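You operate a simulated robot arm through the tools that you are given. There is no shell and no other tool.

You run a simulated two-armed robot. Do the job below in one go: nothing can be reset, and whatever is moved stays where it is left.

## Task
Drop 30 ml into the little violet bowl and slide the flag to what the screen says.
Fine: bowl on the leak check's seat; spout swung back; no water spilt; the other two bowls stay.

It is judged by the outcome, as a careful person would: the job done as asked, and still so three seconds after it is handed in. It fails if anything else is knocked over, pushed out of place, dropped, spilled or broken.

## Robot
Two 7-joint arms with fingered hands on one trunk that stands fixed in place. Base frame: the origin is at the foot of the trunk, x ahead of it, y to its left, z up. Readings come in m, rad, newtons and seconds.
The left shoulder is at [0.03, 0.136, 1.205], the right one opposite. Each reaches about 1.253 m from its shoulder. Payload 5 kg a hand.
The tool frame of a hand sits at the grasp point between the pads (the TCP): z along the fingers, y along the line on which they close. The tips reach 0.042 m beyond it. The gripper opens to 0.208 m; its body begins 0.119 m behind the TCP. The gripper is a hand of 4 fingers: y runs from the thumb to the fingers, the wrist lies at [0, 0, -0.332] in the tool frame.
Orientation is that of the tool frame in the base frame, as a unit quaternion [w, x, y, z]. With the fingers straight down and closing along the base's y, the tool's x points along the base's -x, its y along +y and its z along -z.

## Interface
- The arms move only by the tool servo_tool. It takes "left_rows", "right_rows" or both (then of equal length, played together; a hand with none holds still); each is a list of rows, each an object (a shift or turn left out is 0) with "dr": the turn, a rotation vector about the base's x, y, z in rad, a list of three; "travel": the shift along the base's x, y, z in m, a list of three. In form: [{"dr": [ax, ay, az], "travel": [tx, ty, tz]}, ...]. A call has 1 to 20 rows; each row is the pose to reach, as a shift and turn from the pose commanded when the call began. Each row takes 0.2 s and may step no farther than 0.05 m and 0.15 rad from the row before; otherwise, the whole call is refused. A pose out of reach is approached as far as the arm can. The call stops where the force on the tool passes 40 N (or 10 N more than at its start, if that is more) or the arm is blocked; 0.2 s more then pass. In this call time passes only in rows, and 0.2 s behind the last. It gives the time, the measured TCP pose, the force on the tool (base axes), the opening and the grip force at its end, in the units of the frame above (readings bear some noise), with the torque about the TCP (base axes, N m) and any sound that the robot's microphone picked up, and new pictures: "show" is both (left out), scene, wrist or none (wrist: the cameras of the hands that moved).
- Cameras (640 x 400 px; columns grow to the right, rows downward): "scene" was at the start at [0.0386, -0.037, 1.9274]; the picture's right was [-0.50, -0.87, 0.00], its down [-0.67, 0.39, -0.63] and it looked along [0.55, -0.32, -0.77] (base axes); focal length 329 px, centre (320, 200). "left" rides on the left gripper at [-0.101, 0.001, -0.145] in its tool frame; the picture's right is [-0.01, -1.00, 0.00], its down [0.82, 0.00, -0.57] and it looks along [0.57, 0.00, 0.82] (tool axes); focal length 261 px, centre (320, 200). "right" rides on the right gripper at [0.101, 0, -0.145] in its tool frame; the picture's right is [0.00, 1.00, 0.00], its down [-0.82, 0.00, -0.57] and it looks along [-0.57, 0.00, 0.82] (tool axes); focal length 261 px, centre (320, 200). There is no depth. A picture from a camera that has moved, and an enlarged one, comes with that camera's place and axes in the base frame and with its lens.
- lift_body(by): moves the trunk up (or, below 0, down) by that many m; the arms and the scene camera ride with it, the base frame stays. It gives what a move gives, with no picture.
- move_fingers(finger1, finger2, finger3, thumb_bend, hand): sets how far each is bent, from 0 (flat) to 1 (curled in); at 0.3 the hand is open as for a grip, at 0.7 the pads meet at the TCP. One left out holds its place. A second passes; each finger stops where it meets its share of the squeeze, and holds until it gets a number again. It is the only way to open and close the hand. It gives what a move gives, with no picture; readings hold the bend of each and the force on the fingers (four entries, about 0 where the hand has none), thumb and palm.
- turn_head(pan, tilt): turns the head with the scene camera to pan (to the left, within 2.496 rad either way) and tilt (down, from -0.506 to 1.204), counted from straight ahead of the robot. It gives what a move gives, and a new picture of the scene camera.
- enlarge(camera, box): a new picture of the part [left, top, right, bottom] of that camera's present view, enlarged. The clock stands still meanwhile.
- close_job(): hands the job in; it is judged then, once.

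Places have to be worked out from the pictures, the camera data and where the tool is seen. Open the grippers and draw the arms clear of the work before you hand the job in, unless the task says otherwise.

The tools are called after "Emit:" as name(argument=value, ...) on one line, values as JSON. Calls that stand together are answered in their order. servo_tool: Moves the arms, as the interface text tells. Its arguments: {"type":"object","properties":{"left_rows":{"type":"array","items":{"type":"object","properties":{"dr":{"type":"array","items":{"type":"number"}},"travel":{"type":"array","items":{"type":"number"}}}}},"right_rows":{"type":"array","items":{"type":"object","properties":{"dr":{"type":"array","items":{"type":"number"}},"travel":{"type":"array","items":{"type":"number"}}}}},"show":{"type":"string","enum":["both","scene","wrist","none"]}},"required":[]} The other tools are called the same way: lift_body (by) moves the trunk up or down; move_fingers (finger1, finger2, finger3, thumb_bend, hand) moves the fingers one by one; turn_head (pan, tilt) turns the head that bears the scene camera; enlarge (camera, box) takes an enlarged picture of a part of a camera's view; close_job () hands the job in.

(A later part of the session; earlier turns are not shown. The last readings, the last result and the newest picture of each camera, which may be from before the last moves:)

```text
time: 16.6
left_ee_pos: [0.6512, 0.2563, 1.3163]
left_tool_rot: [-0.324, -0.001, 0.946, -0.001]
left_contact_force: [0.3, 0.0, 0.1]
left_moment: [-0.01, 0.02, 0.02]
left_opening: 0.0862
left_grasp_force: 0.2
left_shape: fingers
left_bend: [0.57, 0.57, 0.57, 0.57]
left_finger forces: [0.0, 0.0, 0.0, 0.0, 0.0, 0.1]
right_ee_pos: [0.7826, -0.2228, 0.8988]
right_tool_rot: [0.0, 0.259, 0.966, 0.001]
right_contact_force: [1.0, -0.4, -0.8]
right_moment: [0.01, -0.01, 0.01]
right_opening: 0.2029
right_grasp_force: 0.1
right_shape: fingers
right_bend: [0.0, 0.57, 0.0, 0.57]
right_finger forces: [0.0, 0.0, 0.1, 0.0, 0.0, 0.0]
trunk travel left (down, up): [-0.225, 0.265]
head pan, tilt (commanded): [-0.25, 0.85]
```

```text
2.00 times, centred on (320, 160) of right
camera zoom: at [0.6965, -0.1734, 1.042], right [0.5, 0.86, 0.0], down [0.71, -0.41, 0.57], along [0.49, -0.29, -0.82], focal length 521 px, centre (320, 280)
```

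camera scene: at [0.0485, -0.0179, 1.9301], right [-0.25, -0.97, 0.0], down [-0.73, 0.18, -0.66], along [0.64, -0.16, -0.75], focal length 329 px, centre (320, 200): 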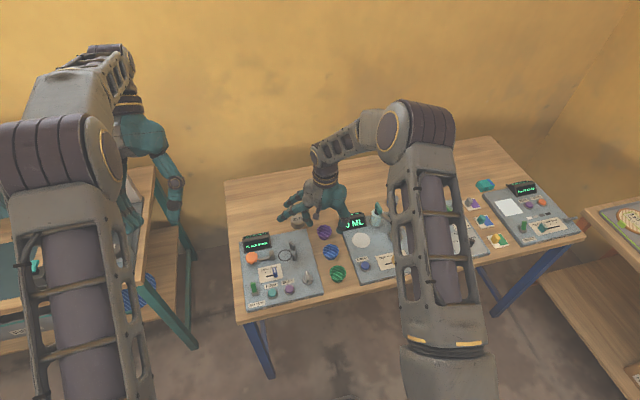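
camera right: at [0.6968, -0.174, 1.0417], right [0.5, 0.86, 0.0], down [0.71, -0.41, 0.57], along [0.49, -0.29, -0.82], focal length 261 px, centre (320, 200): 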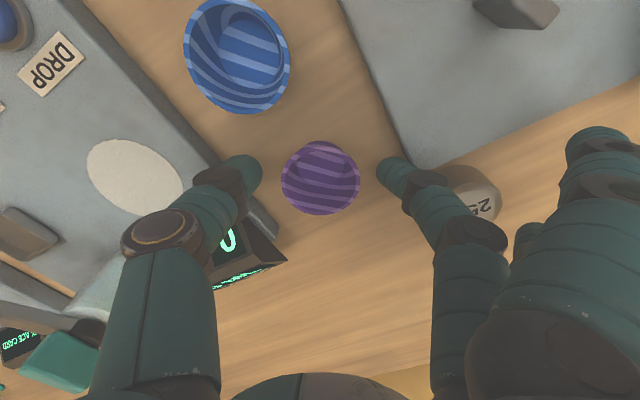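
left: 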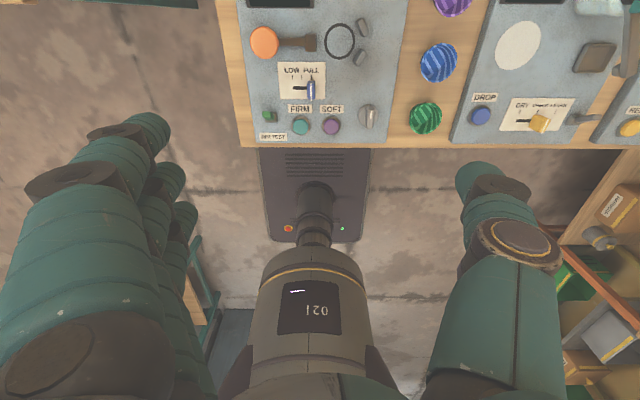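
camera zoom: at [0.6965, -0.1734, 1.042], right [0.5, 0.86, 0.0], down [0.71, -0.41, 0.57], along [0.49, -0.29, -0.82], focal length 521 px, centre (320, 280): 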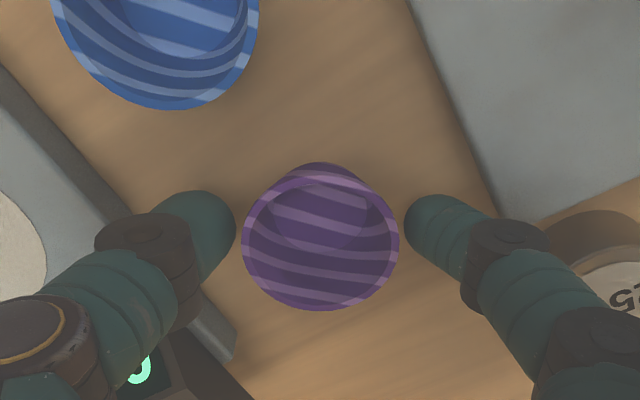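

Both digits are a few millimetres from the rim, evenly on both sides. I'll close further until they meet the bowl.

Emit:
move_fingers(hand="right", finger2=0.65, thumb_bend=0.65)

Emit:
enlarge(camera="right", box=[160, 60, 480, 260])

```text
time: 17.6
left_ee_pos: [0.6511, 0.2577, 1.3163]
left_tool_rot: [-0.324, 0.0, 0.946, 0.001]
left_contact_force: [0.1, 0.3, -0.2]
left_moment: [0.04, 0.01, -0.03]
left_opening: 0.0861
left_grasp_force: 0.0
left_shape: fingers
left_bend: [0.57, 0.57, 0.57, 0.57]
left_finger forces: [0.0, 0.0, 0.0, 0.0, 0.0, 0.0]
right_ee_pos: [0.7831, -0.2244, 0.8983]
right_tool_rot: [0.001, 0.259, 0.966, 0.0]
right_contact_force: [-0.2, -0.5, -0.2]
right_moment: [0.04, -0.02, 0.0]
right_opening: 0.1894
right_grasp_force: 6.5
right_shape: fingers
right_bend: [0.0, 0.59, 0.0, 0.64]
right_finger forces: [0.0, 6.2, 0.1, 0.0, 6.2, 0.0]
trunk travel left (down, up): [-0.225, 0.265]
head pan, tilt (commanded): [-0.25, 0.85]
```

```text
2.00 times, centred on (320, 160) of right
camera zoom: at [0.6965, -0.1734, 1.0421], right [0.5, 0.86, 0.0], down [0.71, -0.41, 0.57], along [0.49, -0.29, -0.82], focal length 521 px, centre (320, 280)
```

zoom: 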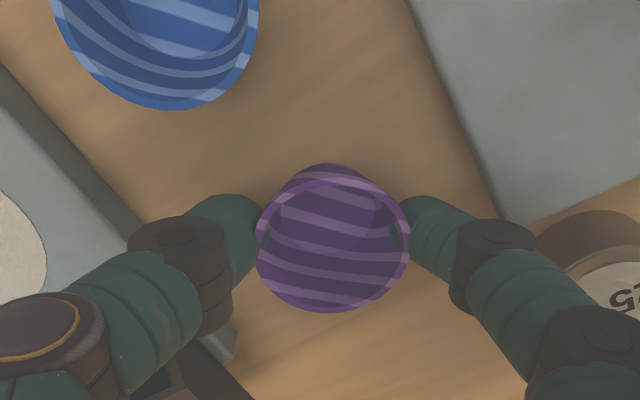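

Thumb and finger now grip with about 6 N, the bowl still level. I'll lift it slowly 2 cm and check.

Emit:
servo_tool(right_rows=[{"travel": [0, 0, 0.008]}, {"travel": [0, 0, 0.016]}, {"travel": [0, 0, 0.025]}], show="wrist")

Emit:
enlarge(camera="scene", box=[290, 180, 390, 255])

```text
time: 18.4
left_ee_pos: [0.6512, 0.2577, 1.3166]
left_tool_rot: [-0.324, -0.001, 0.946, -0.001]
left_contact_force: [-0.2, 0.1, 0.5]
left_moment: [0.0, 0.0, -0.02]
left_opening: 0.0862
left_grasp_force: 0.1
left_shape: fingers
left_bend: [0.57, 0.57, 0.57, 0.57]
left_finger forces: [0.1, 0.0, 0.1, 0.0, 0.1, 0.0]
right_ee_pos: [0.7821, -0.2238, 0.9237]
right_tool_rot: [0.0, 0.257, 0.966, 0.0]
right_contact_force: [-1.1, 0.1, -0.3]
right_moment: [-0.03, 0.0, 0.02]
right_opening: 0.1889
right_grasp_force: 5.7
right_shape: fingers
right_bend: [0.0, 0.59, 0.0, 0.64]
right_finger forces: [0.1, 6.1, 0.0, 0.0, 6.2, 0.0]
trunk travel left (down, up): [-0.225, 0.265]
head pan, tilt (commanded): [-0.25, 0.85]
camera right: at [0.6961, -0.1733, 1.0675], right [0.5, 0.86, 0.0], down [0.71, -0.41, 0.57], along [0.49, -0.29, -0.82], focal length 261 px, centre (320, 200)
```

right: 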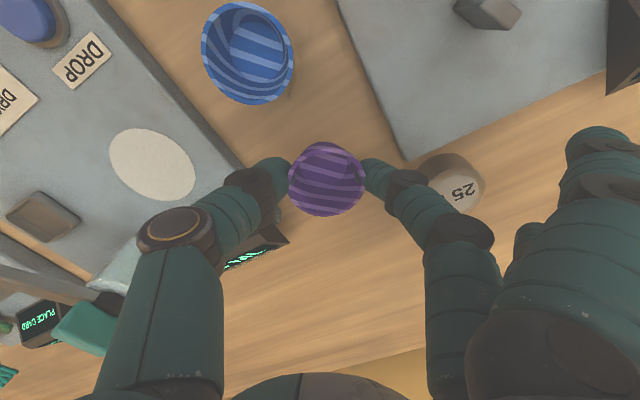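

```text
5.33 times, centred on (340, 218) of scene
camera zoom: at [0.0479, -0.0179, 1.9301], right [-0.25, -0.97, 0.0], down [-0.73, 0.19, -0.66], along [0.64, -0.16, -0.75], focal length 1757 px, centre (213, 107)
```

zoom: 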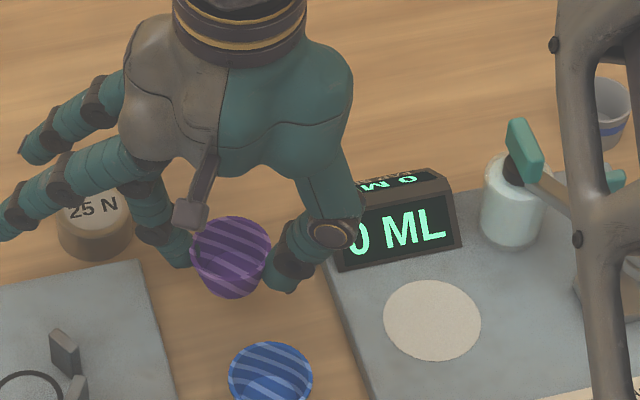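

The bowl is lifted and held firmly at 6 N. I'll raise it to z ≈ 0.99 above the display and carry it over the seat at about (0.7145, -0.353).

Emit:
servo_tool(right_rows=[{"travel": [0, 0, 0.025]}, {"travel": [0, 0, 0.05]}, {"travel": [0, 0, 0.066]}, {"travel": [-0.01, -0.02, 0.066]}, {"travel": [-0.024, -0.047, 0.066]}, {"travel": [-0.038, -0.074, 0.066]}, {"travel": [-0.052, -0.101, 0.066]}, {"travel": [-0.063, -0.122, 0.066]}, {"travel": [-0.0686, -0.134, 0.066]}], show="both")

Emit:
enlarge(camera="right", box=[160, 60, 480, 260])

Emit:
enlarge(camera="scene", box=[310, 180, 410, 255])

```text
time: 20.4
left_ee_pos: [0.651, 0.2571, 1.3173]
left_tool_rot: [-0.323, -0.001, 0.946, -0.001]
left_contact_force: [-0.2, -0.4, 0.7]
left_moment: [0.0, -0.01, -0.03]
left_opening: 0.0864
left_grasp_force: 0.1
left_shape: fingers
left_bend: [0.57, 0.57, 0.57, 0.57]
left_finger forces: [0.1, 0.0, 0.0, 0.0, 0.0, 0.0]
right_ee_pos: [0.715, -0.3584, 0.9903]
right_tool_rot: [0.0, 0.258, 0.966, 0.0]
right_contact_force: [-0.7, -0.3, 0.1]
right_moment: [0.01, 0.02, 0.0]
right_opening: 0.1891
right_grasp_force: 5.7
right_shape: fingers
right_bend: [0.0, 0.59, 0.0, 0.64]
right_finger forces: [0.0, 6.1, 0.0, 0.0, 6.2, 0.1]
trunk travel left (down, up): [-0.225, 0.265]
head pan, tilt (commanded): [-0.25, 0.85]
camera scene: at [0.0482, -0.0185, 1.9301], right [-0.25, -0.97, 0.0], down [-0.73, 0.19, -0.66], along [0.64, -0.16, -0.75], focal length 329 px, centre (320, 200)
camera right: at [0.6278, -0.3083, 1.1345], right [0.5, 0.86, 0.0], down [0.71, -0.41, 0.57], along [0.49, -0.29, -0.82], focal length 261 px, centre (320, 200)
```

scene: 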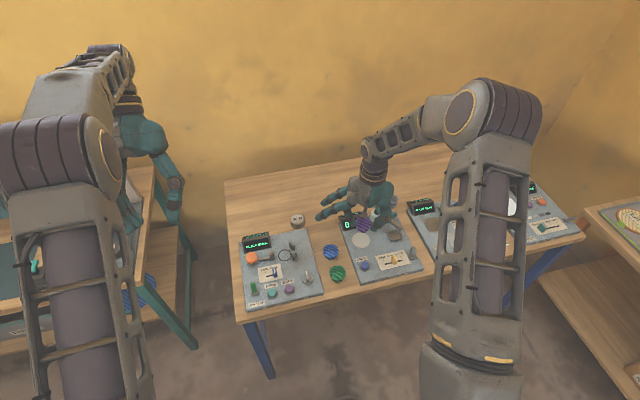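
right: 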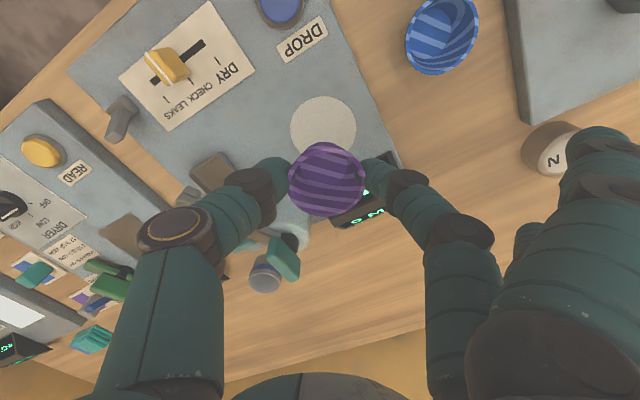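

```text
2.00 times, centred on (320, 160) of right
camera zoom: at [0.6278, -0.3083, 1.1345], right [0.5, 0.86, 0.0], down [0.71, -0.41, 0.57], along [0.49, -0.29, -0.82], focal length 521 px, centre (320, 280)
```

zoom: 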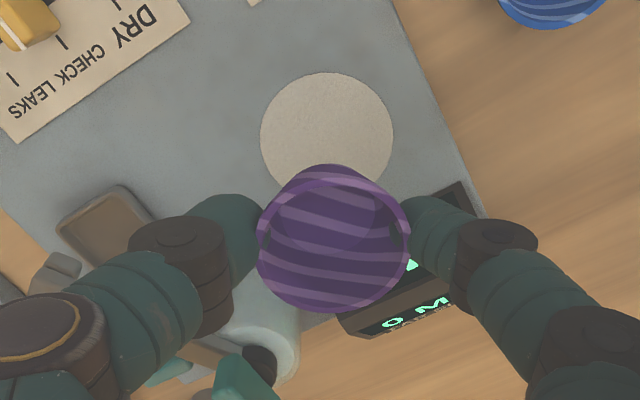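

```text
5.33 times, centred on (360, 218) of scene
camera zoom: at [0.0482, -0.0185, 1.9301], right [-0.25, -0.97, 0.0], down [-0.73, 0.19, -0.66], along [0.64, -0.16, -0.75], focal length 1757 px, centre (107, 107)
```

zoom: 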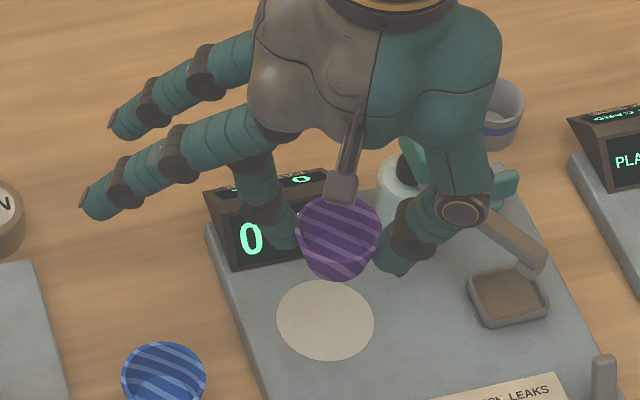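

The bowl hangs level above the seat, its centre about 5 mm too far in x. I'll correct that and lower it to just above the seat.

Emit:
servo_tool(right_rows=[{"travel": [-0.004, 0.001, -0.02]}, {"travel": [-0.004, 0.001, -0.04]}, {"travel": [-0.004, 0.001, -0.055]}, {"travel": [-0.004, 0.001, -0.062]}], show="none")

Emit:
enlarge(camera="right", box=[160, 60, 480, 260])

Emit:
enlarge(camera="scene", box=[310, 180, 410, 255])

```text
time: 21.4
left_ee_pos: [0.6512, 0.2574, 1.3172]
left_tool_rot: [-0.324, 0.0, 0.946, -0.001]
left_contact_force: [0.9, 0.9, 0.4]
left_moment: [0.0, -0.01, 0.0]
left_opening: 0.0863
left_grasp_force: 0.1
left_shape: fingers
left_bend: [0.57, 0.57, 0.57, 0.57]
left_finger forces: [0.1, 0.0, 0.0, 0.1, 0.0, 0.0]
right_ee_pos: [0.7109, -0.3571, 0.9283]
right_tool_rot: [0.0, 0.259, 0.966, -0.001]
right_contact_force: [-0.3, -0.1, 0.3]
right_moment: [0.0, 0.0, -0.06]
right_opening: 0.189
right_grasp_force: 6.3
right_shape: fingers
right_bend: [0.0, 0.59, 0.0, 0.64]
right_finger forces: [0.0, 6.1, 0.0, 0.0, 6.1, 0.1]
trunk travel left (down, up): [-0.225, 0.265]
head pan, tilt (commanded): [-0.25, 0.85]
```

```text
2.00 times, centred on (320, 160) of right
camera zoom: at [0.6249, -0.3062, 1.0724], right [0.5, 0.86, 0.0], down [0.71, -0.41, 0.57], along [0.49, -0.29, -0.82], focal length 521 px, centre (320, 280)
```

zoom: 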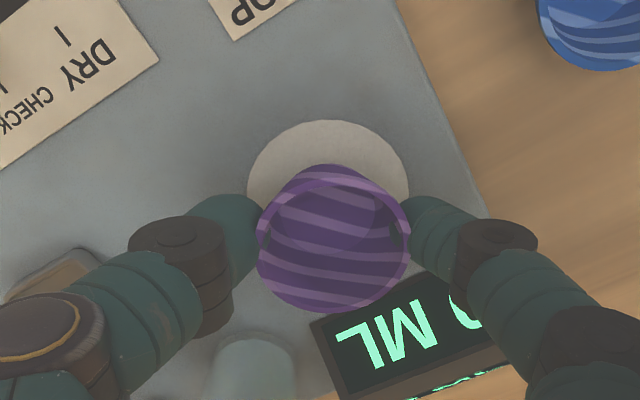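

```text
5.33 times, centred on (360, 218) of scene
camera zoom: at [0.0483, -0.0182, 1.9301], right [-0.25, -0.97, 0.0], down [-0.73, 0.19, -0.66], along [0.64, -0.16, -0.75], focal length 1757 px, centre (107, 107)
```

zoom: 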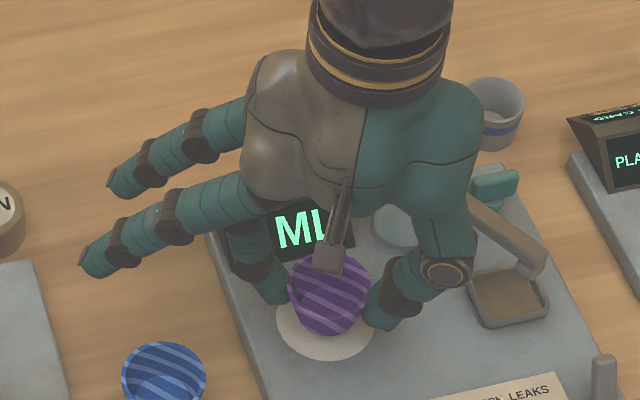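

The bowl hangs centred over the seat with a few millimetres left. I'll lower it in small steps watching the force.

Emit:
servo_tool(right_rows=[{"travel": [-0.001, 0, -0.003]}, {"travel": [-0.001, 0, -0.006]}], show="none")

Emit:
enlarge(camera="right", box=[160, 60, 480, 260])

```text
time: 22.0
left_ee_pos: [0.6514, 0.2569, 1.3173]
left_tool_rot: [-0.324, 0.0, 0.946, -0.001]
left_contact_force: [-0.7, 0.1, 0.5]
left_moment: [0.03, 0.04, 0.02]
left_opening: 0.0863
left_grasp_force: 0.0
left_shape: fingers
left_bend: [0.57, 0.57, 0.57, 0.57]
left_finger forces: [0.0, 0.1, 0.0, 0.0, 0.1, 0.0]
right_ee_pos: [0.7102, -0.3551, 0.9221]
right_tool_rot: [0.0, 0.258, 0.966, 0.0]
right_contact_force: [0.6, -0.5, 0.6]
right_moment: [0.01, -0.01, -0.01]
right_opening: 0.1892
right_grasp_force: 5.9
right_shape: fingers
right_bend: [0.0, 0.59, 0.0, 0.64]
right_finger forces: [0.0, 6.0, 0.0, 0.0, 6.0, 0.0]
trunk travel left (down, up): [-0.225, 0.265]
head pan, tilt (commanded): [-0.25, 0.85]
```

```text
2.00 times, centred on (320, 160) of right
camera zoom: at [0.6234, -0.3055, 1.0657], right [0.5, 0.86, 0.0], down [0.71, -0.41, 0.57], along [0.49, -0.29, -0.82], focal length 521 px, centre (320, 280)
```

zoom: 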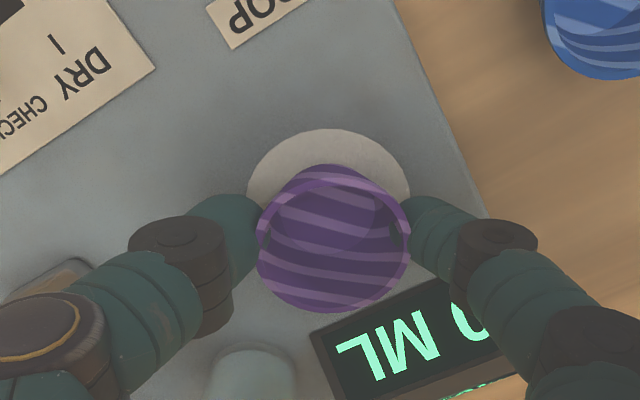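

No contact yet, so I'll continue down in 2 mm steps, watching the vertical force.

Emit:
servo_tool(right_rows=[{"travel": [0, 0, -0.002]}, {"travel": [0, 0, -0.003]}], show="none")

Emit:
servo_tool(right_rows=[{"travel": [0, 0, -0.001]}, {"travel": [0, 0, -0.002]}], show="none")

Emit:
enlarge(camera="right", box=[160, 60, 480, 260])

```text
time: 22.6
left_ee_pos: [0.6505, 0.2581, 1.3167]
left_tool_rot: [-0.324, 0.0, 0.946, 0.0]
left_contact_force: [1.0, -0.2, 0.1]
left_moment: [-0.01, -0.02, 0.02]
left_opening: 0.0863
left_grasp_force: 0.0
left_shape: fingers
left_bend: [0.57, 0.57, 0.57, 0.57]
left_finger forces: [0.1, 0.0, 0.1, 0.1, 0.0, 0.0]
right_ee_pos: [0.71, -0.3562, 0.9194]
right_tool_rot: [0.0, 0.259, 0.966, 0.0]
right_contact_force: [0.3, -0.1, 2.4]
right_moment: [0.06, -0.03, 0.0]
right_opening: 0.1893
right_grasp_force: 5.5
right_shape: fingers
right_bend: [0.0, 0.59, 0.0, 0.64]
right_finger forces: [0.1, 5.6, 0.1, 0.0, 6.2, 0.0]
trunk travel left (down, up): [-0.225, 0.265]
head pan, tilt (commanded): [-0.25, 0.85]
```

```text
time: 23.2
left_ee_pos: [0.6519, 0.256, 1.3158]
left_tool_rot: [-0.325, 0.0, 0.946, 0.0]
left_contact_force: [-0.2, -0.1, 0.1]
left_moment: [-0.03, 0.02, -0.01]
left_opening: 0.0864
left_grasp_force: 0.1
left_shape: fingers
left_bend: [0.57, 0.57, 0.57, 0.57]
left_finger forces: [0.0, 0.1, 0.1, 0.0, 0.1, 0.0]
right_ee_pos: [0.7101, -0.3559, 0.917]
right_tool_rot: [0.0, 0.259, 0.966, 0.0]
right_contact_force: [-0.9, -1.6, 3.9]
right_moment: [0.02, 0.01, 0.01]
right_opening: 0.1887
right_grasp_force: 5.4
right_shape: fingers
right_bend: [0.0, 0.59, 0.0, 0.64]
right_finger forces: [0.1, 4.8, 0.1, 0.0, 6.3, 0.0]
trunk travel left (down, up): [-0.225, 0.265]
head pan, tilt (commanded): [-0.25, 0.85]
```

```text
2.00 times, centred on (320, 160) of right
camera zoom: at [0.6232, -0.3057, 1.0611], right [0.5, 0.86, 0.0], down [0.71, -0.41, 0.57], along [0.49, -0.29, -0.82], focal length 521 px, centre (320, 280)
```

zoom: 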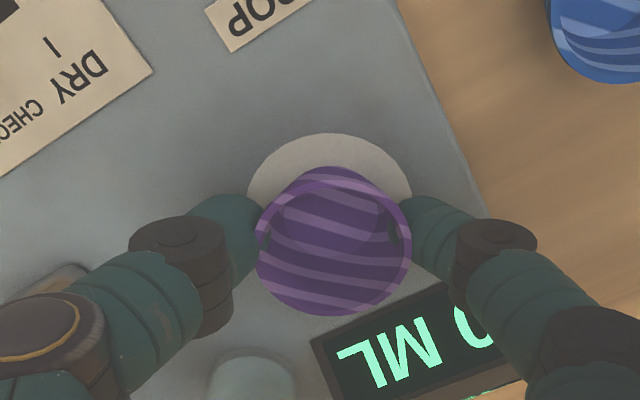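

The vertical force rose to about 4 N, so the bowl stands on the seat. I'll release it gently with small finger openings.

Emit:
move_fingers(hand="right", finger2=0.56, thumb_bend=0.58)

Emit:
enlarge(camera="right", box=[160, 60, 480, 260])

```text
time: 24.2
left_ee_pos: [0.6518, 0.2565, 1.3157]
left_tool_rot: [-0.325, 0.0, 0.946, 0.0]
left_contact_force: [0.4, -0.6, 0.1]
left_moment: [0.02, 0.01, -0.01]
left_opening: 0.0863
left_grasp_force: 0.0
left_shape: fingers
left_bend: [0.57, 0.57, 0.57, 0.57]
left_finger forces: [0.0, 0.0, 0.0, 0.0, 0.0, 0.1]
right_ee_pos: [0.7098, -0.3554, 0.9169]
right_tool_rot: [0.001, 0.26, 0.966, 0.0]
right_contact_force: [-0.3, -0.2, -0.2]
right_moment: [-0.03, 0.02, 0.01]
right_opening: 0.2022
right_grasp_force: 0.1
right_shape: fingers
right_bend: [0.0, 0.56, 0.0, 0.57]
right_finger forces: [0.1, 0.1, 0.0, 0.0, 0.1, 0.1]
trunk travel left (down, up): [-0.225, 0.265]
head pan, tilt (commanded): [-0.25, 0.85]
```

```text
2.00 times, centred on (320, 160) of right
camera zoom: at [0.6234, -0.3055, 1.0609], right [0.5, 0.86, 0.0], down [0.71, -0.41, 0.57], along [0.49, -0.29, -0.82], focal length 521 px, centre (320, 280)
```

zoom: 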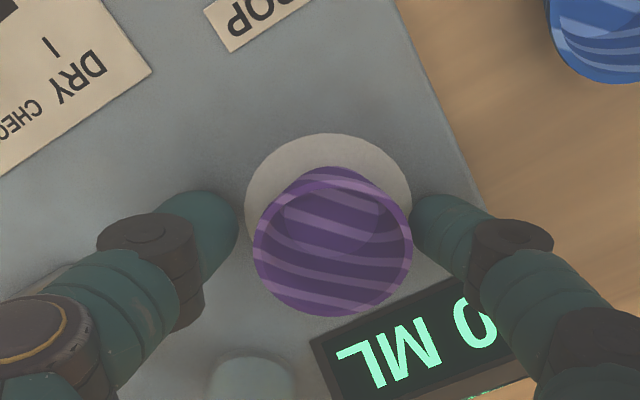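

The bowl stands free on the seat; the finger is still close to the rim, so I'll shift 4 mm away from it before going straight up.

Emit:
servo_tool(right_rows=[{"travel": [0.002, 0.004, 0]}, {"travel": [0.002, 0.004, 0.01]}, {"travel": [0.002, 0.004, 0.025]}, {"travel": [0.002, 0.004, 0.05]}, {"travel": [0.002, 0.004, 0.09]}, {"travel": [0.002, 0.004, 0.13]}], show="wrist")

Emit:
enlarge(camera="right", box=[160, 60, 480, 260])

Emit:
enlarge(camera="scene", box=[310, 180, 410, 255])

```text
time: 25.6
left_ee_pos: [0.6486, 0.2568, 1.3192]
left_tool_rot: [-0.324, -0.001, 0.946, 0.0]
left_contact_force: [-0.7, 0.1, -0.1]
left_moment: [0.0, -0.06, 0.01]
left_opening: 0.0861
left_grasp_force: 0.0
left_shape: fingers
left_bend: [0.57, 0.57, 0.57, 0.57]
left_finger forces: [0.0, 0.0, 0.0, 0.1, 0.0, 0.1]
right_ee_pos: [0.7123, -0.3503, 1.0467]
right_tool_rot: [-0.001, 0.258, 0.966, 0.0]
right_contact_force: [-0.9, 0.5, 0.2]
right_moment: [-0.03, -0.11, 0.0]
right_opening: 0.2023
right_grasp_force: 0.1
right_shape: fingers
right_bend: [0.0, 0.56, 0.0, 0.57]
right_finger forces: [0.1, 0.0, 0.1, 0.0, 0.0, 0.1]
trunk travel left (down, up): [-0.225, 0.265]
head pan, tilt (commanded): [-0.25, 0.85]
camera right: at [0.6253, -0.3007, 1.1904], right [0.5, 0.86, 0.0], down [0.71, -0.41, 0.57], along [0.49, -0.29, -0.82], focal length 261 px, centre (320, 200)
```

right: 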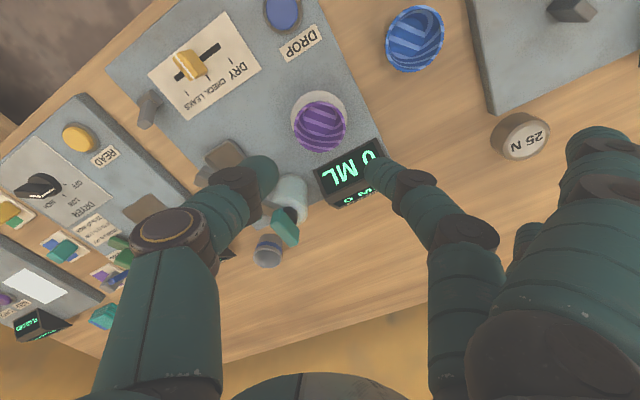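

```text
2.00 times, centred on (320, 160) of right
camera zoom: at [0.6253, -0.3007, 1.1904], right [0.5, 0.86, 0.0], down [0.71, -0.41, 0.57], along [0.49, -0.29, -0.82], focal length 521 px, centre (320, 280)
```

zoom: 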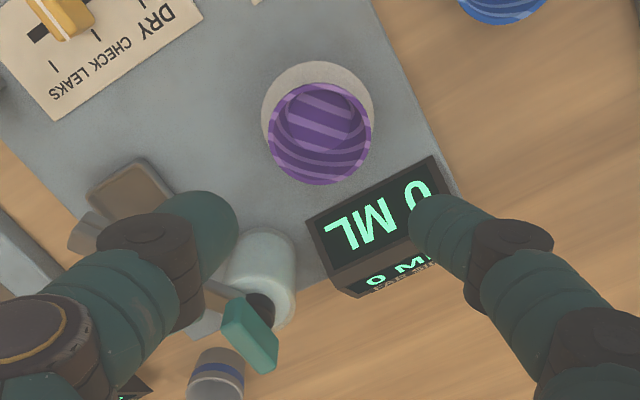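

```text
5.33 times, centred on (360, 218) of scene
camera zoom: at [0.0469, -0.0178, 1.9302], right [-0.25, -0.97, 0.0], down [-0.73, 0.19, -0.66], along [0.64, -0.16, -0.75], focal length 1757 px, centre (107, 107)
```

zoom: 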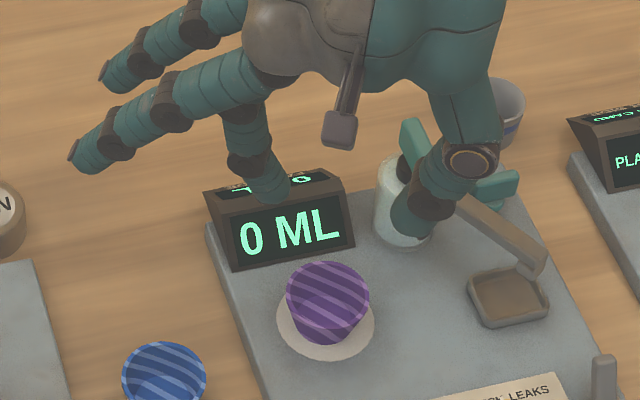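

The bowl stands centred on the seat (about 0.7145, -0.353). Now I'll move the hand over, higher, to view the spout and its handle between the digits.

Emit:
servo_tool(right_rows=[{"travel": [0, -0.02, 0.03]}, {"travel": [0, -0.06, 0.04]}, {"travel": [0, -0.1, 0.04]}, {"travel": [0, -0.12, 0.04]}], show="wrist")

Emit:
enlarge(camera="right", box=[220, 80, 420, 205])

Emit:
enlarge(camera="scene", box=[320, 180, 440, 280])

```text
time: 26.6
left_ee_pos: [0.6504, 0.2565, 1.3166]
left_tool_rot: [-0.324, -0.001, 0.946, -0.001]
left_contact_force: [-1.1, -0.6, 1.0]
left_moment: [0.04, 0.0, -0.02]
left_opening: 0.0863
left_grasp_force: 0.1
left_shape: fingers
left_bend: [0.57, 0.57, 0.57, 0.57]
left_finger forces: [0.0, 0.1, 0.0, 0.0, 0.0, 0.0]
right_ee_pos: [0.7123, -0.4712, 1.0882]
right_tool_rot: [0.0, 0.258, 0.966, 0.0]
right_contact_force: [-0.2, 0.0, 0.2]
right_moment: [-0.02, 0.0, -0.01]
right_opening: 0.2023
right_grasp_force: 0.1
right_shape: fingers
right_bend: [0.0, 0.56, 0.0, 0.57]
right_finger forces: [0.0, 0.0, 0.0, 0.0, 0.1, 0.0]
trunk travel left (down, up): [-0.225, 0.265]
head pan, tilt (commanded): [-0.25, 0.85]
camera right: at [0.6253, -0.4213, 1.2316], right [0.5, 0.86, 0.0], down [0.71, -0.41, 0.57], along [0.49, -0.29, -0.82], focal length 261 px, centre (320, 200)
```

right: 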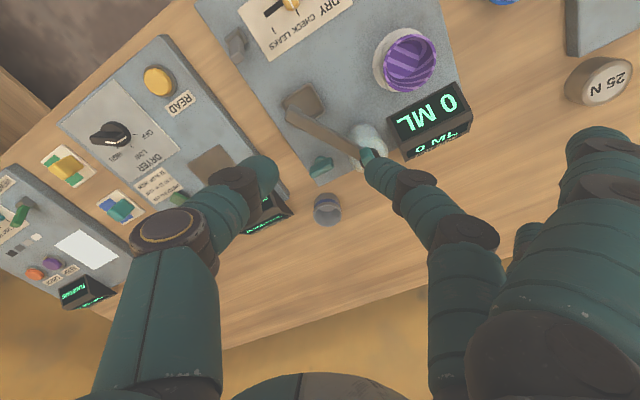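

```text
3.20 times, centred on (320, 142) of right
camera zoom: at [0.6253, -0.4213, 1.2316], right [0.5, 0.86, 0.0], down [0.71, -0.41, 0.57], along [0.49, -0.29, -0.82], focal length 834 px, centre (320, 384)
```

zoom: 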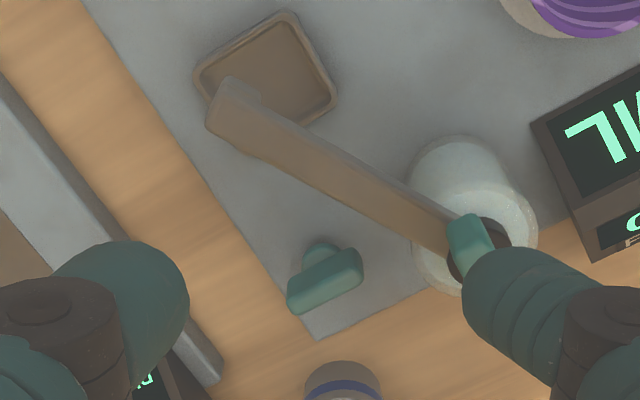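

```text
4.00 times, centred on (380, 230) of scene
camera zoom: at [0.0481, -0.0185, 1.9301], right [-0.25, -0.97, 0.0], down [-0.73, 0.19, -0.66], along [0.64, -0.16, -0.75], focal length 1318 px, centre (80, 80)
```

zoom: 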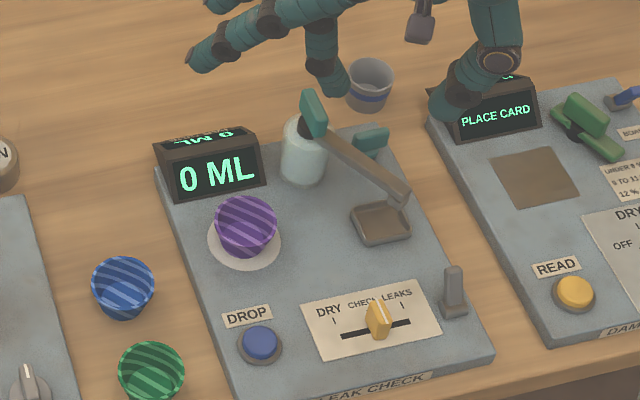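

The pivot works out at about (0.768, -0.435) and the spout bar runs at z ≈ 0.95 to its tip near (0.68, -0.49); it needs to swing about 88° clockwise (seen from above) to stand over the bowl. I'll lay the thumb flat so only finger 2 hangs down as a pusher, and look at it.

Emit:
move_fingers(hand="right", thumb_bend=0.0, finger2=0.56)

Emit:
servo_tool(right_rows=[{"travel": [0, -0.03, 0]}, {"travel": [0.003, -0.068, 0]}], show="both")

Emit:
enlarge(camera="scene", box=[320, 160, 480, 260])

```text
time: 27.6
left_ee_pos: [0.6517, 0.2563, 1.316]
left_tool_rot: [-0.324, 0.001, 0.946, 0.001]
left_contact_force: [-0.7, 0.0, 0.1]
left_moment: [0.01, 0.03, -0.03]
left_opening: 0.0863
left_grasp_force: 0.1
left_shape: fingers
left_bend: [0.57, 0.57, 0.57, 0.57]
left_finger forces: [0.1, 0.1, 0.0, 0.0, 0.0, 0.0]
right_ee_pos: [0.712, -0.4706, 1.0874]
right_tool_rot: [0.0, 0.258, 0.966, 0.0]
right_contact_force: [0.4, 0.3, 1.0]
right_moment: [0.0, 0.0, -0.04]
right_opening: 0.3021
right_grasp_force: 0.1
right_shape: fingers
right_bend: [0.0, 0.56, 0.0, 0.0]
right_finger forces: [0.0, 0.0, 0.0, 0.0, 0.0, 0.0]
trunk travel left (down, up): [-0.225, 0.265]
head pan, tilt (commanded): [-0.25, 0.85]
```

```text
time: 28.2
left_ee_pos: [0.6509, 0.2574, 1.3168]
left_tool_rot: [-0.324, -0.001, 0.946, 0.001]
left_contact_force: [0.1, -1.1, -0.4]
left_moment: [0.07, -0.01, -0.04]
left_opening: 0.0862
left_grasp_force: 0.0
left_shape: fingers
left_bend: [0.57, 0.57, 0.57, 0.57]
left_finger forces: [0.0, 0.0, 0.1, 0.0, 0.0, 0.0]
right_ee_pos: [0.7151, -0.537, 1.0858]
right_tool_rot: [-0.001, 0.258, 0.966, 0.001]
right_contact_force: [0.6, 0.0, 0.5]
right_moment: [-0.06, 0.07, -0.01]
right_opening: 0.3022
right_grasp_force: 0.1
right_shape: fingers
right_bend: [0.0, 0.56, 0.0, 0.0]
right_finger forces: [0.1, 0.0, 0.0, 0.0, 0.1, 0.0]
trunk travel left (down, up): [-0.225, 0.265]
head pan, tilt (commanded): [-0.25, 0.85]
camera scene: at [0.0487, -0.0195, 1.93], right [-0.25, -0.97, 0.0], down [-0.73, 0.19, -0.66], along [0.64, -0.16, -0.75], focal length 329 px, centre (320, 200)
camera right: at [0.6295, -0.488, 1.2307], right [0.5, 0.86, 0.0], down [0.71, -0.41, 0.57], along [0.49, -0.29, -0.82], focal length 261 px, centre (320, 200)
```

scene: 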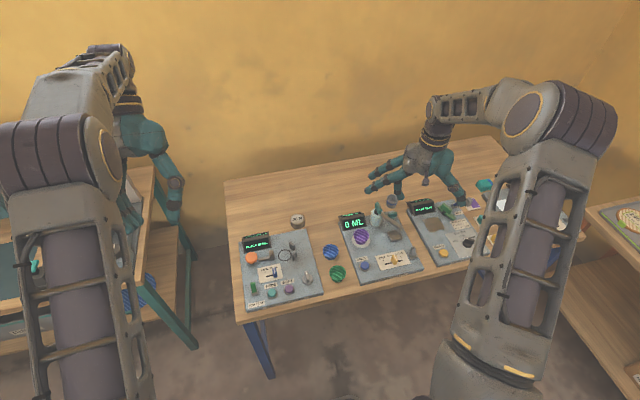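
right: 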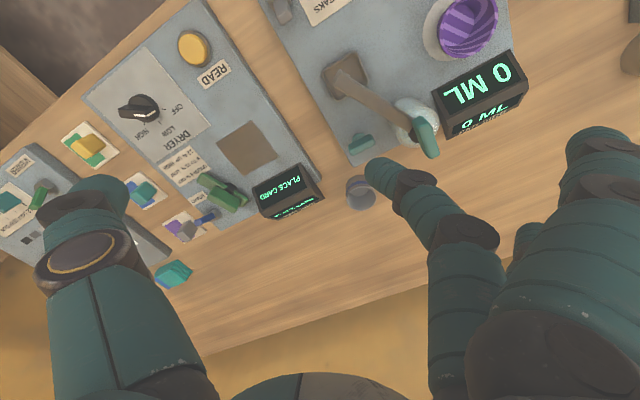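

```text
4.00 times, centred on (400, 210) of scene
camera zoom: at [0.0487, -0.0195, 1.93], right [-0.25, -0.97, 0.0], down [-0.73, 0.19, -0.66], along [0.64, -0.16, -0.75], focal length 1318 px, centre (0, 160)
```

zoom: 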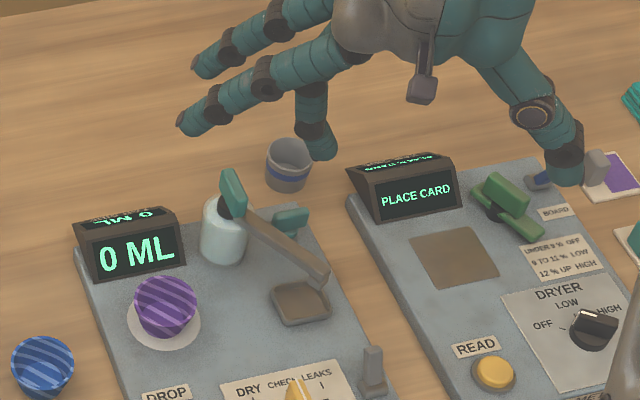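

Finger 2's tip is where I computed it, at about (0.739, -0.496), beside the spout bar on its trailing side. I'll lower it to tip z ≈ 0.922, between bar height and panel.

Emit:
servo_tool(right_rows=[{"travel": [0, -0.002, -0.04]}, {"travel": [0, -0.002, -0.08]}, {"travel": [0, -0.002, -0.117]}], show="wrist")

Emit:
enlarge(camera="right", box=[300, 60, 500, 185])

Emit:
enlarge(camera="scene", box=[340, 180, 440, 260])

```text
time: 29.0
left_ee_pos: [0.6518, 0.256, 1.3163]
left_tool_rot: [-0.324, 0.0, 0.946, 0.001]
left_contact_force: [0.9, -0.3, -0.5]
left_moment: [0.11, 0.1, -0.08]
left_opening: 0.0861
left_grasp_force: 0.0
left_shape: fingers
left_bend: [0.57, 0.57, 0.57, 0.57]
left_finger forces: [0.0, 0.0, 0.0, 0.0, 0.1, 0.1]
right_ee_pos: [0.7168, -0.5426, 0.9676]
right_tool_rot: [0.0, 0.259, 0.966, -0.001]
right_contact_force: [1.6, -1.4, 0.4]
right_moment: [0.16, 0.15, 0.0]
right_opening: 0.3025
right_grasp_force: 0.0
right_shape: fingers
right_bend: [0.0, 0.56, 0.0, 0.0]
right_finger forces: [0.0, 0.0, 0.1, 0.0, 0.0, 0.0]
trunk travel left (down, up): [-0.225, 0.265]
head pan, tilt (commanded): [-0.25, 0.85]
camera right: at [0.6303, -0.4926, 1.1123], right [0.5, 0.86, 0.0], down [0.71, -0.41, 0.57], along [0.49, -0.29, -0.82], focal length 261 px, centre (320, 200)
```

right: 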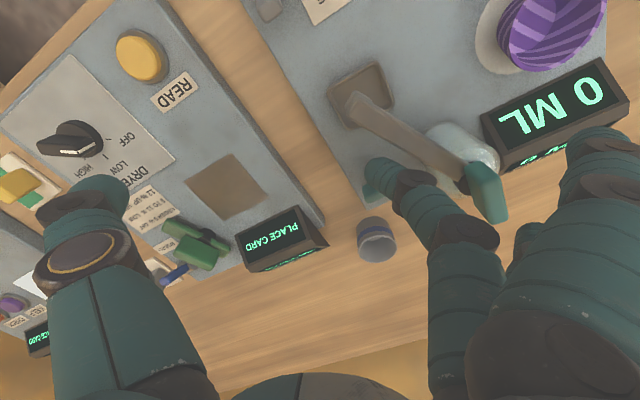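

```text
3.20 times, centred on (400, 122) of right
camera zoom: at [0.6303, -0.4926, 1.1123], right [0.5, 0.86, 0.0], down [0.71, -0.41, 0.57], along [0.49, -0.29, -0.82], focal length 834 px, centre (64, 448)
```

zoom: 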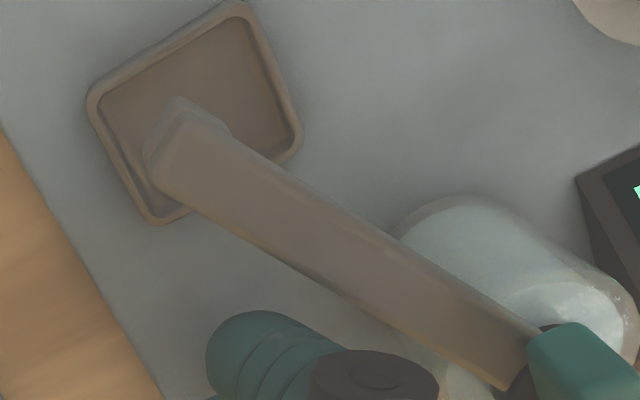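

```text
5.00 times, centred on (390, 220) of scene
camera zoom: at [0.0499, -0.0192, 1.93], right [-0.25, -0.97, 0.0], down [-0.73, 0.19, -0.66], along [0.64, -0.16, -0.75], focal length 1647 px, centre (-30, 100)
```

zoom: 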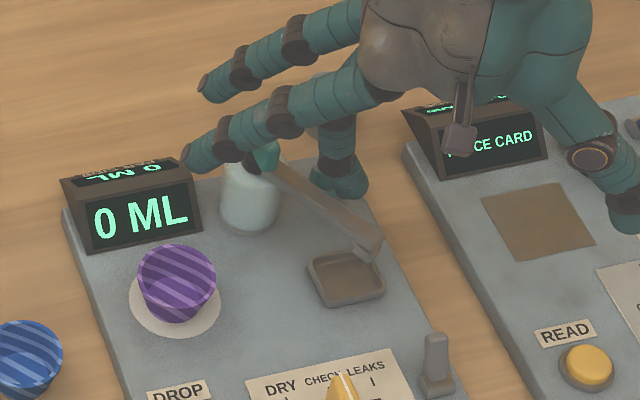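

The finger hangs clear beside the bar. I'll push it along an arc about the pivot, first part of the way, and check how the spout follows.

Emit:
servo_tool(right_rows=[{"travel": [-0.011, 0.0061, 0]}, {"travel": [-0.0205, 0.0137, 0]}, {"travel": [-0.0285, 0.023, 0]}, {"travel": [-0.0348, 0.0334, 0]}, {"travel": [-0.0392, 0.0448, 0]}], show="wrist")

Emit:
enlarge(camera="scene", box=[340, 180, 440, 260])

```text
time: 30.2
left_ee_pos: [0.6516, 0.2563, 1.317]
left_tool_rot: [-0.325, 0.0, 0.946, 0.0]
left_contact_force: [0.4, 0.1, -0.1]
left_moment: [-0.02, -0.02, 0.02]
left_opening: 0.0861
left_grasp_force: 0.0
left_shape: fingers
left_bend: [0.57, 0.57, 0.57, 0.57]
left_finger forces: [0.0, 0.0, 0.0, 0.0, 0.1, 0.0]
right_ee_pos: [0.6772, -0.4965, 0.969]
right_tool_rot: [0.0, 0.259, 0.966, 0.0]
right_contact_force: [-0.3, 0.2, 0.2]
right_moment: [0.03, 0.03, -0.02]
right_opening: 0.3021
right_grasp_force: 0.2
right_shape: fingers
right_bend: [0.0, 0.56, 0.0, 0.0]
right_finger forces: [0.0, 0.0, 0.0, 0.0, 0.0, 0.0]
trunk travel left (down, up): [-0.225, 0.265]
head pan, tilt (commanded): [-0.25, 0.85]
camera right: at [0.5894, -0.4462, 1.1134], right [0.5, 0.86, 0.0], down [0.71, -0.41, 0.57], along [0.49, -0.29, -0.82], focal length 261 px, centre (320, 200)
```

right: 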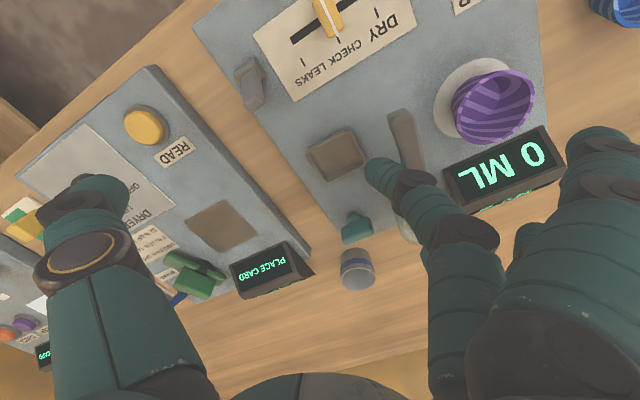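

```text
5.00 times, centred on (390, 220) of scene
camera zoom: at [0.048, -0.0176, 1.9301], right [-0.25, -0.97, 0.0], down [-0.73, 0.19, -0.66], along [0.64, -0.16, -0.75], focal length 1647 px, centre (-30, 100)
```

zoom: 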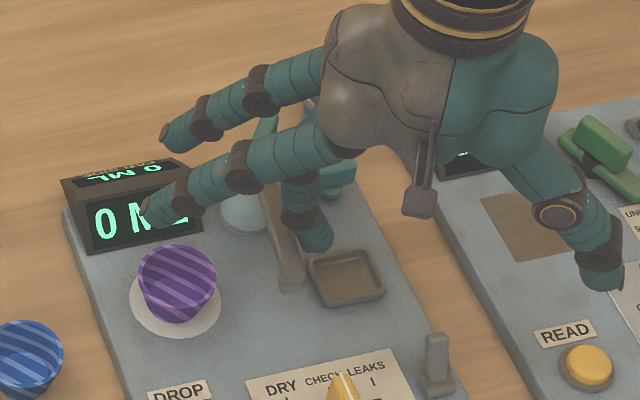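

The spout swings freely with the finger. I'll go on along the arc toward the bowl, stopping slightly short to check.

Emit:
servo_tool(right_rows=[{"travel": [-0.0023, 0.012, 0]}, {"travel": [-0.0025, 0.0242, 0]}, {"travel": [-0.0006, 0.0362, 0]}, {"travel": [0.0034, 0.0478, 0]}, {"travel": [0.0075, 0.0555, 0]}], show="wrist")

Emit:
enlarge(camera="right", box=[300, 60, 500, 185])

Emit:
enlarge(camera="scene", box=[340, 180, 440, 260])

```text
time: 31.4
left_ee_pos: [0.6511, 0.2572, 1.3163]
left_tool_rot: [-0.324, 0.0, 0.946, 0.0]
left_contact_force: [-0.7, 0.9, 0.5]
left_moment: [0.02, 0.06, -0.02]
left_opening: 0.0862
left_grasp_force: 0.0
left_shape: fingers
left_bend: [0.57, 0.57, 0.57, 0.57]
left_finger forces: [0.0, 0.0, 0.1, 0.0, 0.0, 0.0]
right_ee_pos: [0.6845, -0.4418, 0.9696]
right_tool_rot: [0.001, 0.259, 0.966, -0.001]
right_contact_force: [0.3, -0.4, 0.0]
right_moment: [-0.04, 0.04, -0.01]
right_opening: 0.3019
right_grasp_force: 0.0
right_shape: fingers
right_bend: [0.0, 0.56, 0.0, 0.0]
right_finger forces: [0.0, 0.1, 0.1, 0.0, 0.1, 0.0]
trunk travel left (down, up): [-0.225, 0.265]
head pan, tilt (commanded): [-0.25, 0.85]
camera right: at [0.597, -0.391, 1.1138], right [0.5, 0.86, 0.0], down [0.71, -0.41, 0.57], along [0.49, -0.29, -0.82], focal length 261 px, centre (320, 200)
```

right: 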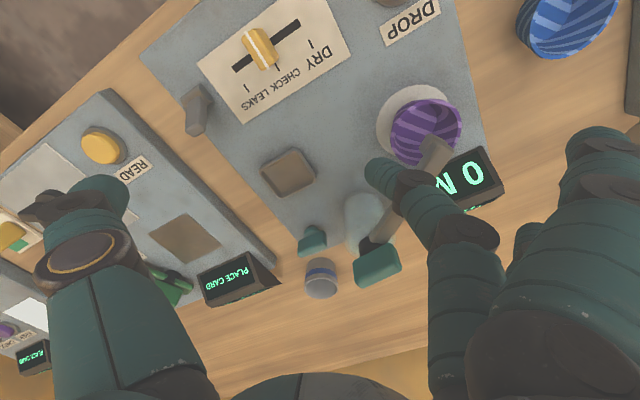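

```text
3.20 times, centred on (400, 122) of right
camera zoom: at [0.597, -0.391, 1.1138], right [0.5, 0.86, 0.0], down [0.71, -0.41, 0.57], along [0.49, -0.29, -0.82], focal length 834 px, centre (64, 448)
```

zoom: 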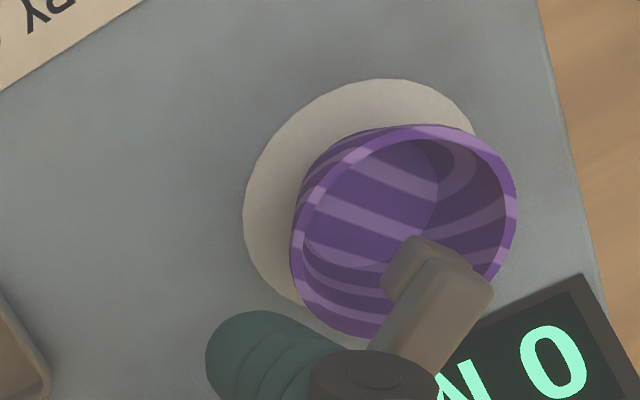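

```text
5.00 times, centred on (390, 220) of scene
camera zoom: at [0.0486, -0.0178, 1.9301], right [-0.25, -0.97, 0.0], down [-0.73, 0.19, -0.66], along [0.64, -0.16, -0.75], focal length 1647 px, centre (-30, 100)
```

zoom: 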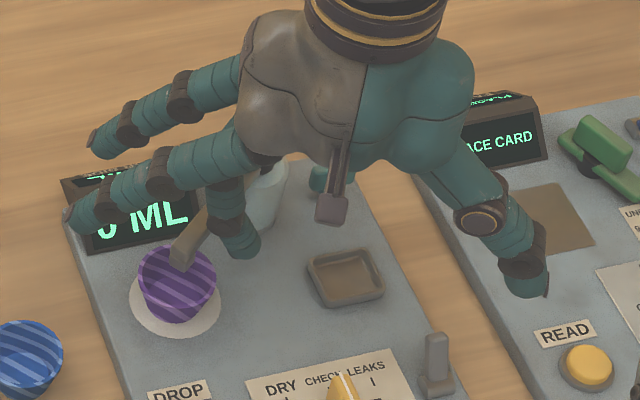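

The spout's nozzle is at about (0.704, -0.36), some 7–8° short of the bowl's centre line. I'll push a little further in small steps, watching for an end stop.

Emit:
servo_tool(right_rows=[{"travel": [0.0017, 0.0034, 0]}, {"travel": [0.0034, 0.0066, 0]}, {"travel": [0.0052, 0.0095, 0]}], show="none")

Emit:
enlarge(camera="right", box=[300, 60, 500, 185])

Emit:
enlarge(camera="scene", box=[340, 180, 440, 260])

```text
time: 32.2
left_ee_pos: [0.6514, 0.2559, 1.3176]
left_tool_rot: [-0.324, 0.0, 0.946, 0.0]
left_contact_force: [-0.4, -0.4, -0.4]
left_moment: [-0.02, -0.01, -0.03]
left_opening: 0.0864
left_grasp_force: 0.0
left_shape: fingers
left_bend: [0.57, 0.57, 0.57, 0.57]
left_finger forces: [0.1, 0.0, 0.0, 0.0, 0.0, 0.1]
right_ee_pos: [0.6891, -0.4329, 0.9699]
right_tool_rot: [0.001, 0.259, 0.966, 0.0]
right_contact_force: [-0.9, -0.4, 1.4]
right_moment: [-0.02, 0.02, 0.02]
right_opening: 0.3021
right_grasp_force: 0.3
right_shape: fingers
right_bend: [0.0, 0.56, 0.0, 0.0]
right_finger forces: [0.1, 0.8, 0.1, 0.0, 0.1, 0.0]
trunk travel left (down, up): [-0.225, 0.265]
head pan, tilt (commanded): [-0.25, 0.85]
```

```text
3.20 times, centred on (400, 122) of right
camera zoom: at [0.6022, -0.3824, 1.1135], right [0.5, 0.86, 0.0], down [0.71, -0.41, 0.57], along [0.49, -0.29, -0.82], focal length 834 px, centre (64, 448)
```

zoom: 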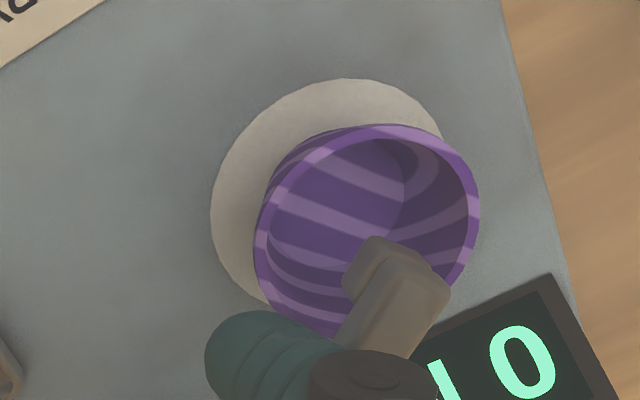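

```text
5.00 times, centred on (390, 220) of scene
camera zoom: at [0.0483, -0.018, 1.9301], right [-0.25, -0.97, 0.0], down [-0.73, 0.19, -0.66], along [0.64, -0.16, -0.75], focal length 1647 px, centre (-30, 100)
```

zoom: 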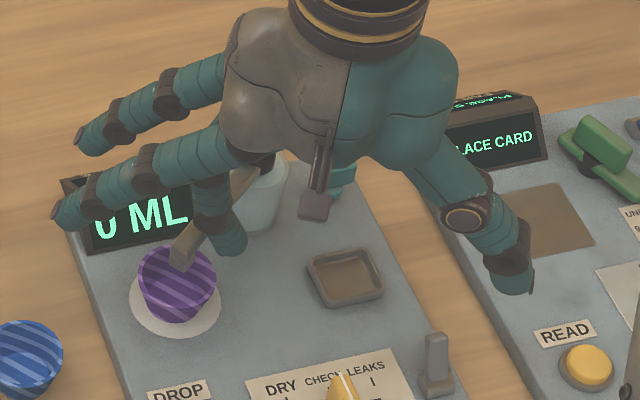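

The spout did not move further in the world while the finger caught up to it, so it had probably already reached its stop. I'll press 2–3 mm more to confirm it is at the end stop.

Emit:
servo_tool(right_rows=[{"travel": [0.0012, 0.001, 0]}, {"travel": [0.0024, 0.002, 0]}], show="none")

Emit:
enlarge(camera="right", box=[300, 60, 500, 185])

```text
time: 32.8
left_ee_pos: [0.6508, 0.2556, 1.3162]
left_tool_rot: [-0.324, -0.001, 0.946, 0.0]
left_contact_force: [0.5, -0.6, 0.5]
left_moment: [-0.04, -0.02, -0.01]
left_opening: 0.0864
left_grasp_force: 0.0
left_shape: fingers
left_bend: [0.57, 0.57, 0.57, 0.57]
left_finger forces: [0.1, 0.1, 0.0, 0.0, 0.0, 0.1]
right_ee_pos: [0.6898, -0.4305, 0.9685]
right_tool_rot: [0.0, 0.258, 0.966, 0.0]
right_contact_force: [-3.6, -1.1, 3.2]
right_moment: [0.1, -0.01, 0.09]
right_opening: 0.3021
right_grasp_force: 1.5
right_shape: fingers
right_bend: [0.0, 0.57, 0.0, 0.0]
right_finger forces: [0.0, 4.4, 0.0, 0.1, 0.1, 0.1]
trunk travel left (down, up): [-0.225, 0.265]
head pan, tilt (commanded): [-0.25, 0.85]
```

```text
3.20 times, centred on (400, 122) of right
camera zoom: at [0.6038, -0.3804, 1.1128], right [0.5, 0.86, 0.0], down [0.71, -0.41, 0.57], along [0.49, -0.29, -0.82], focal length 834 px, centre (64, 448)
```

zoom: 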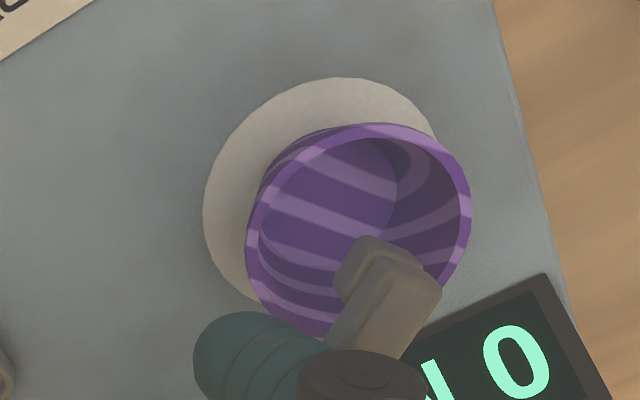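

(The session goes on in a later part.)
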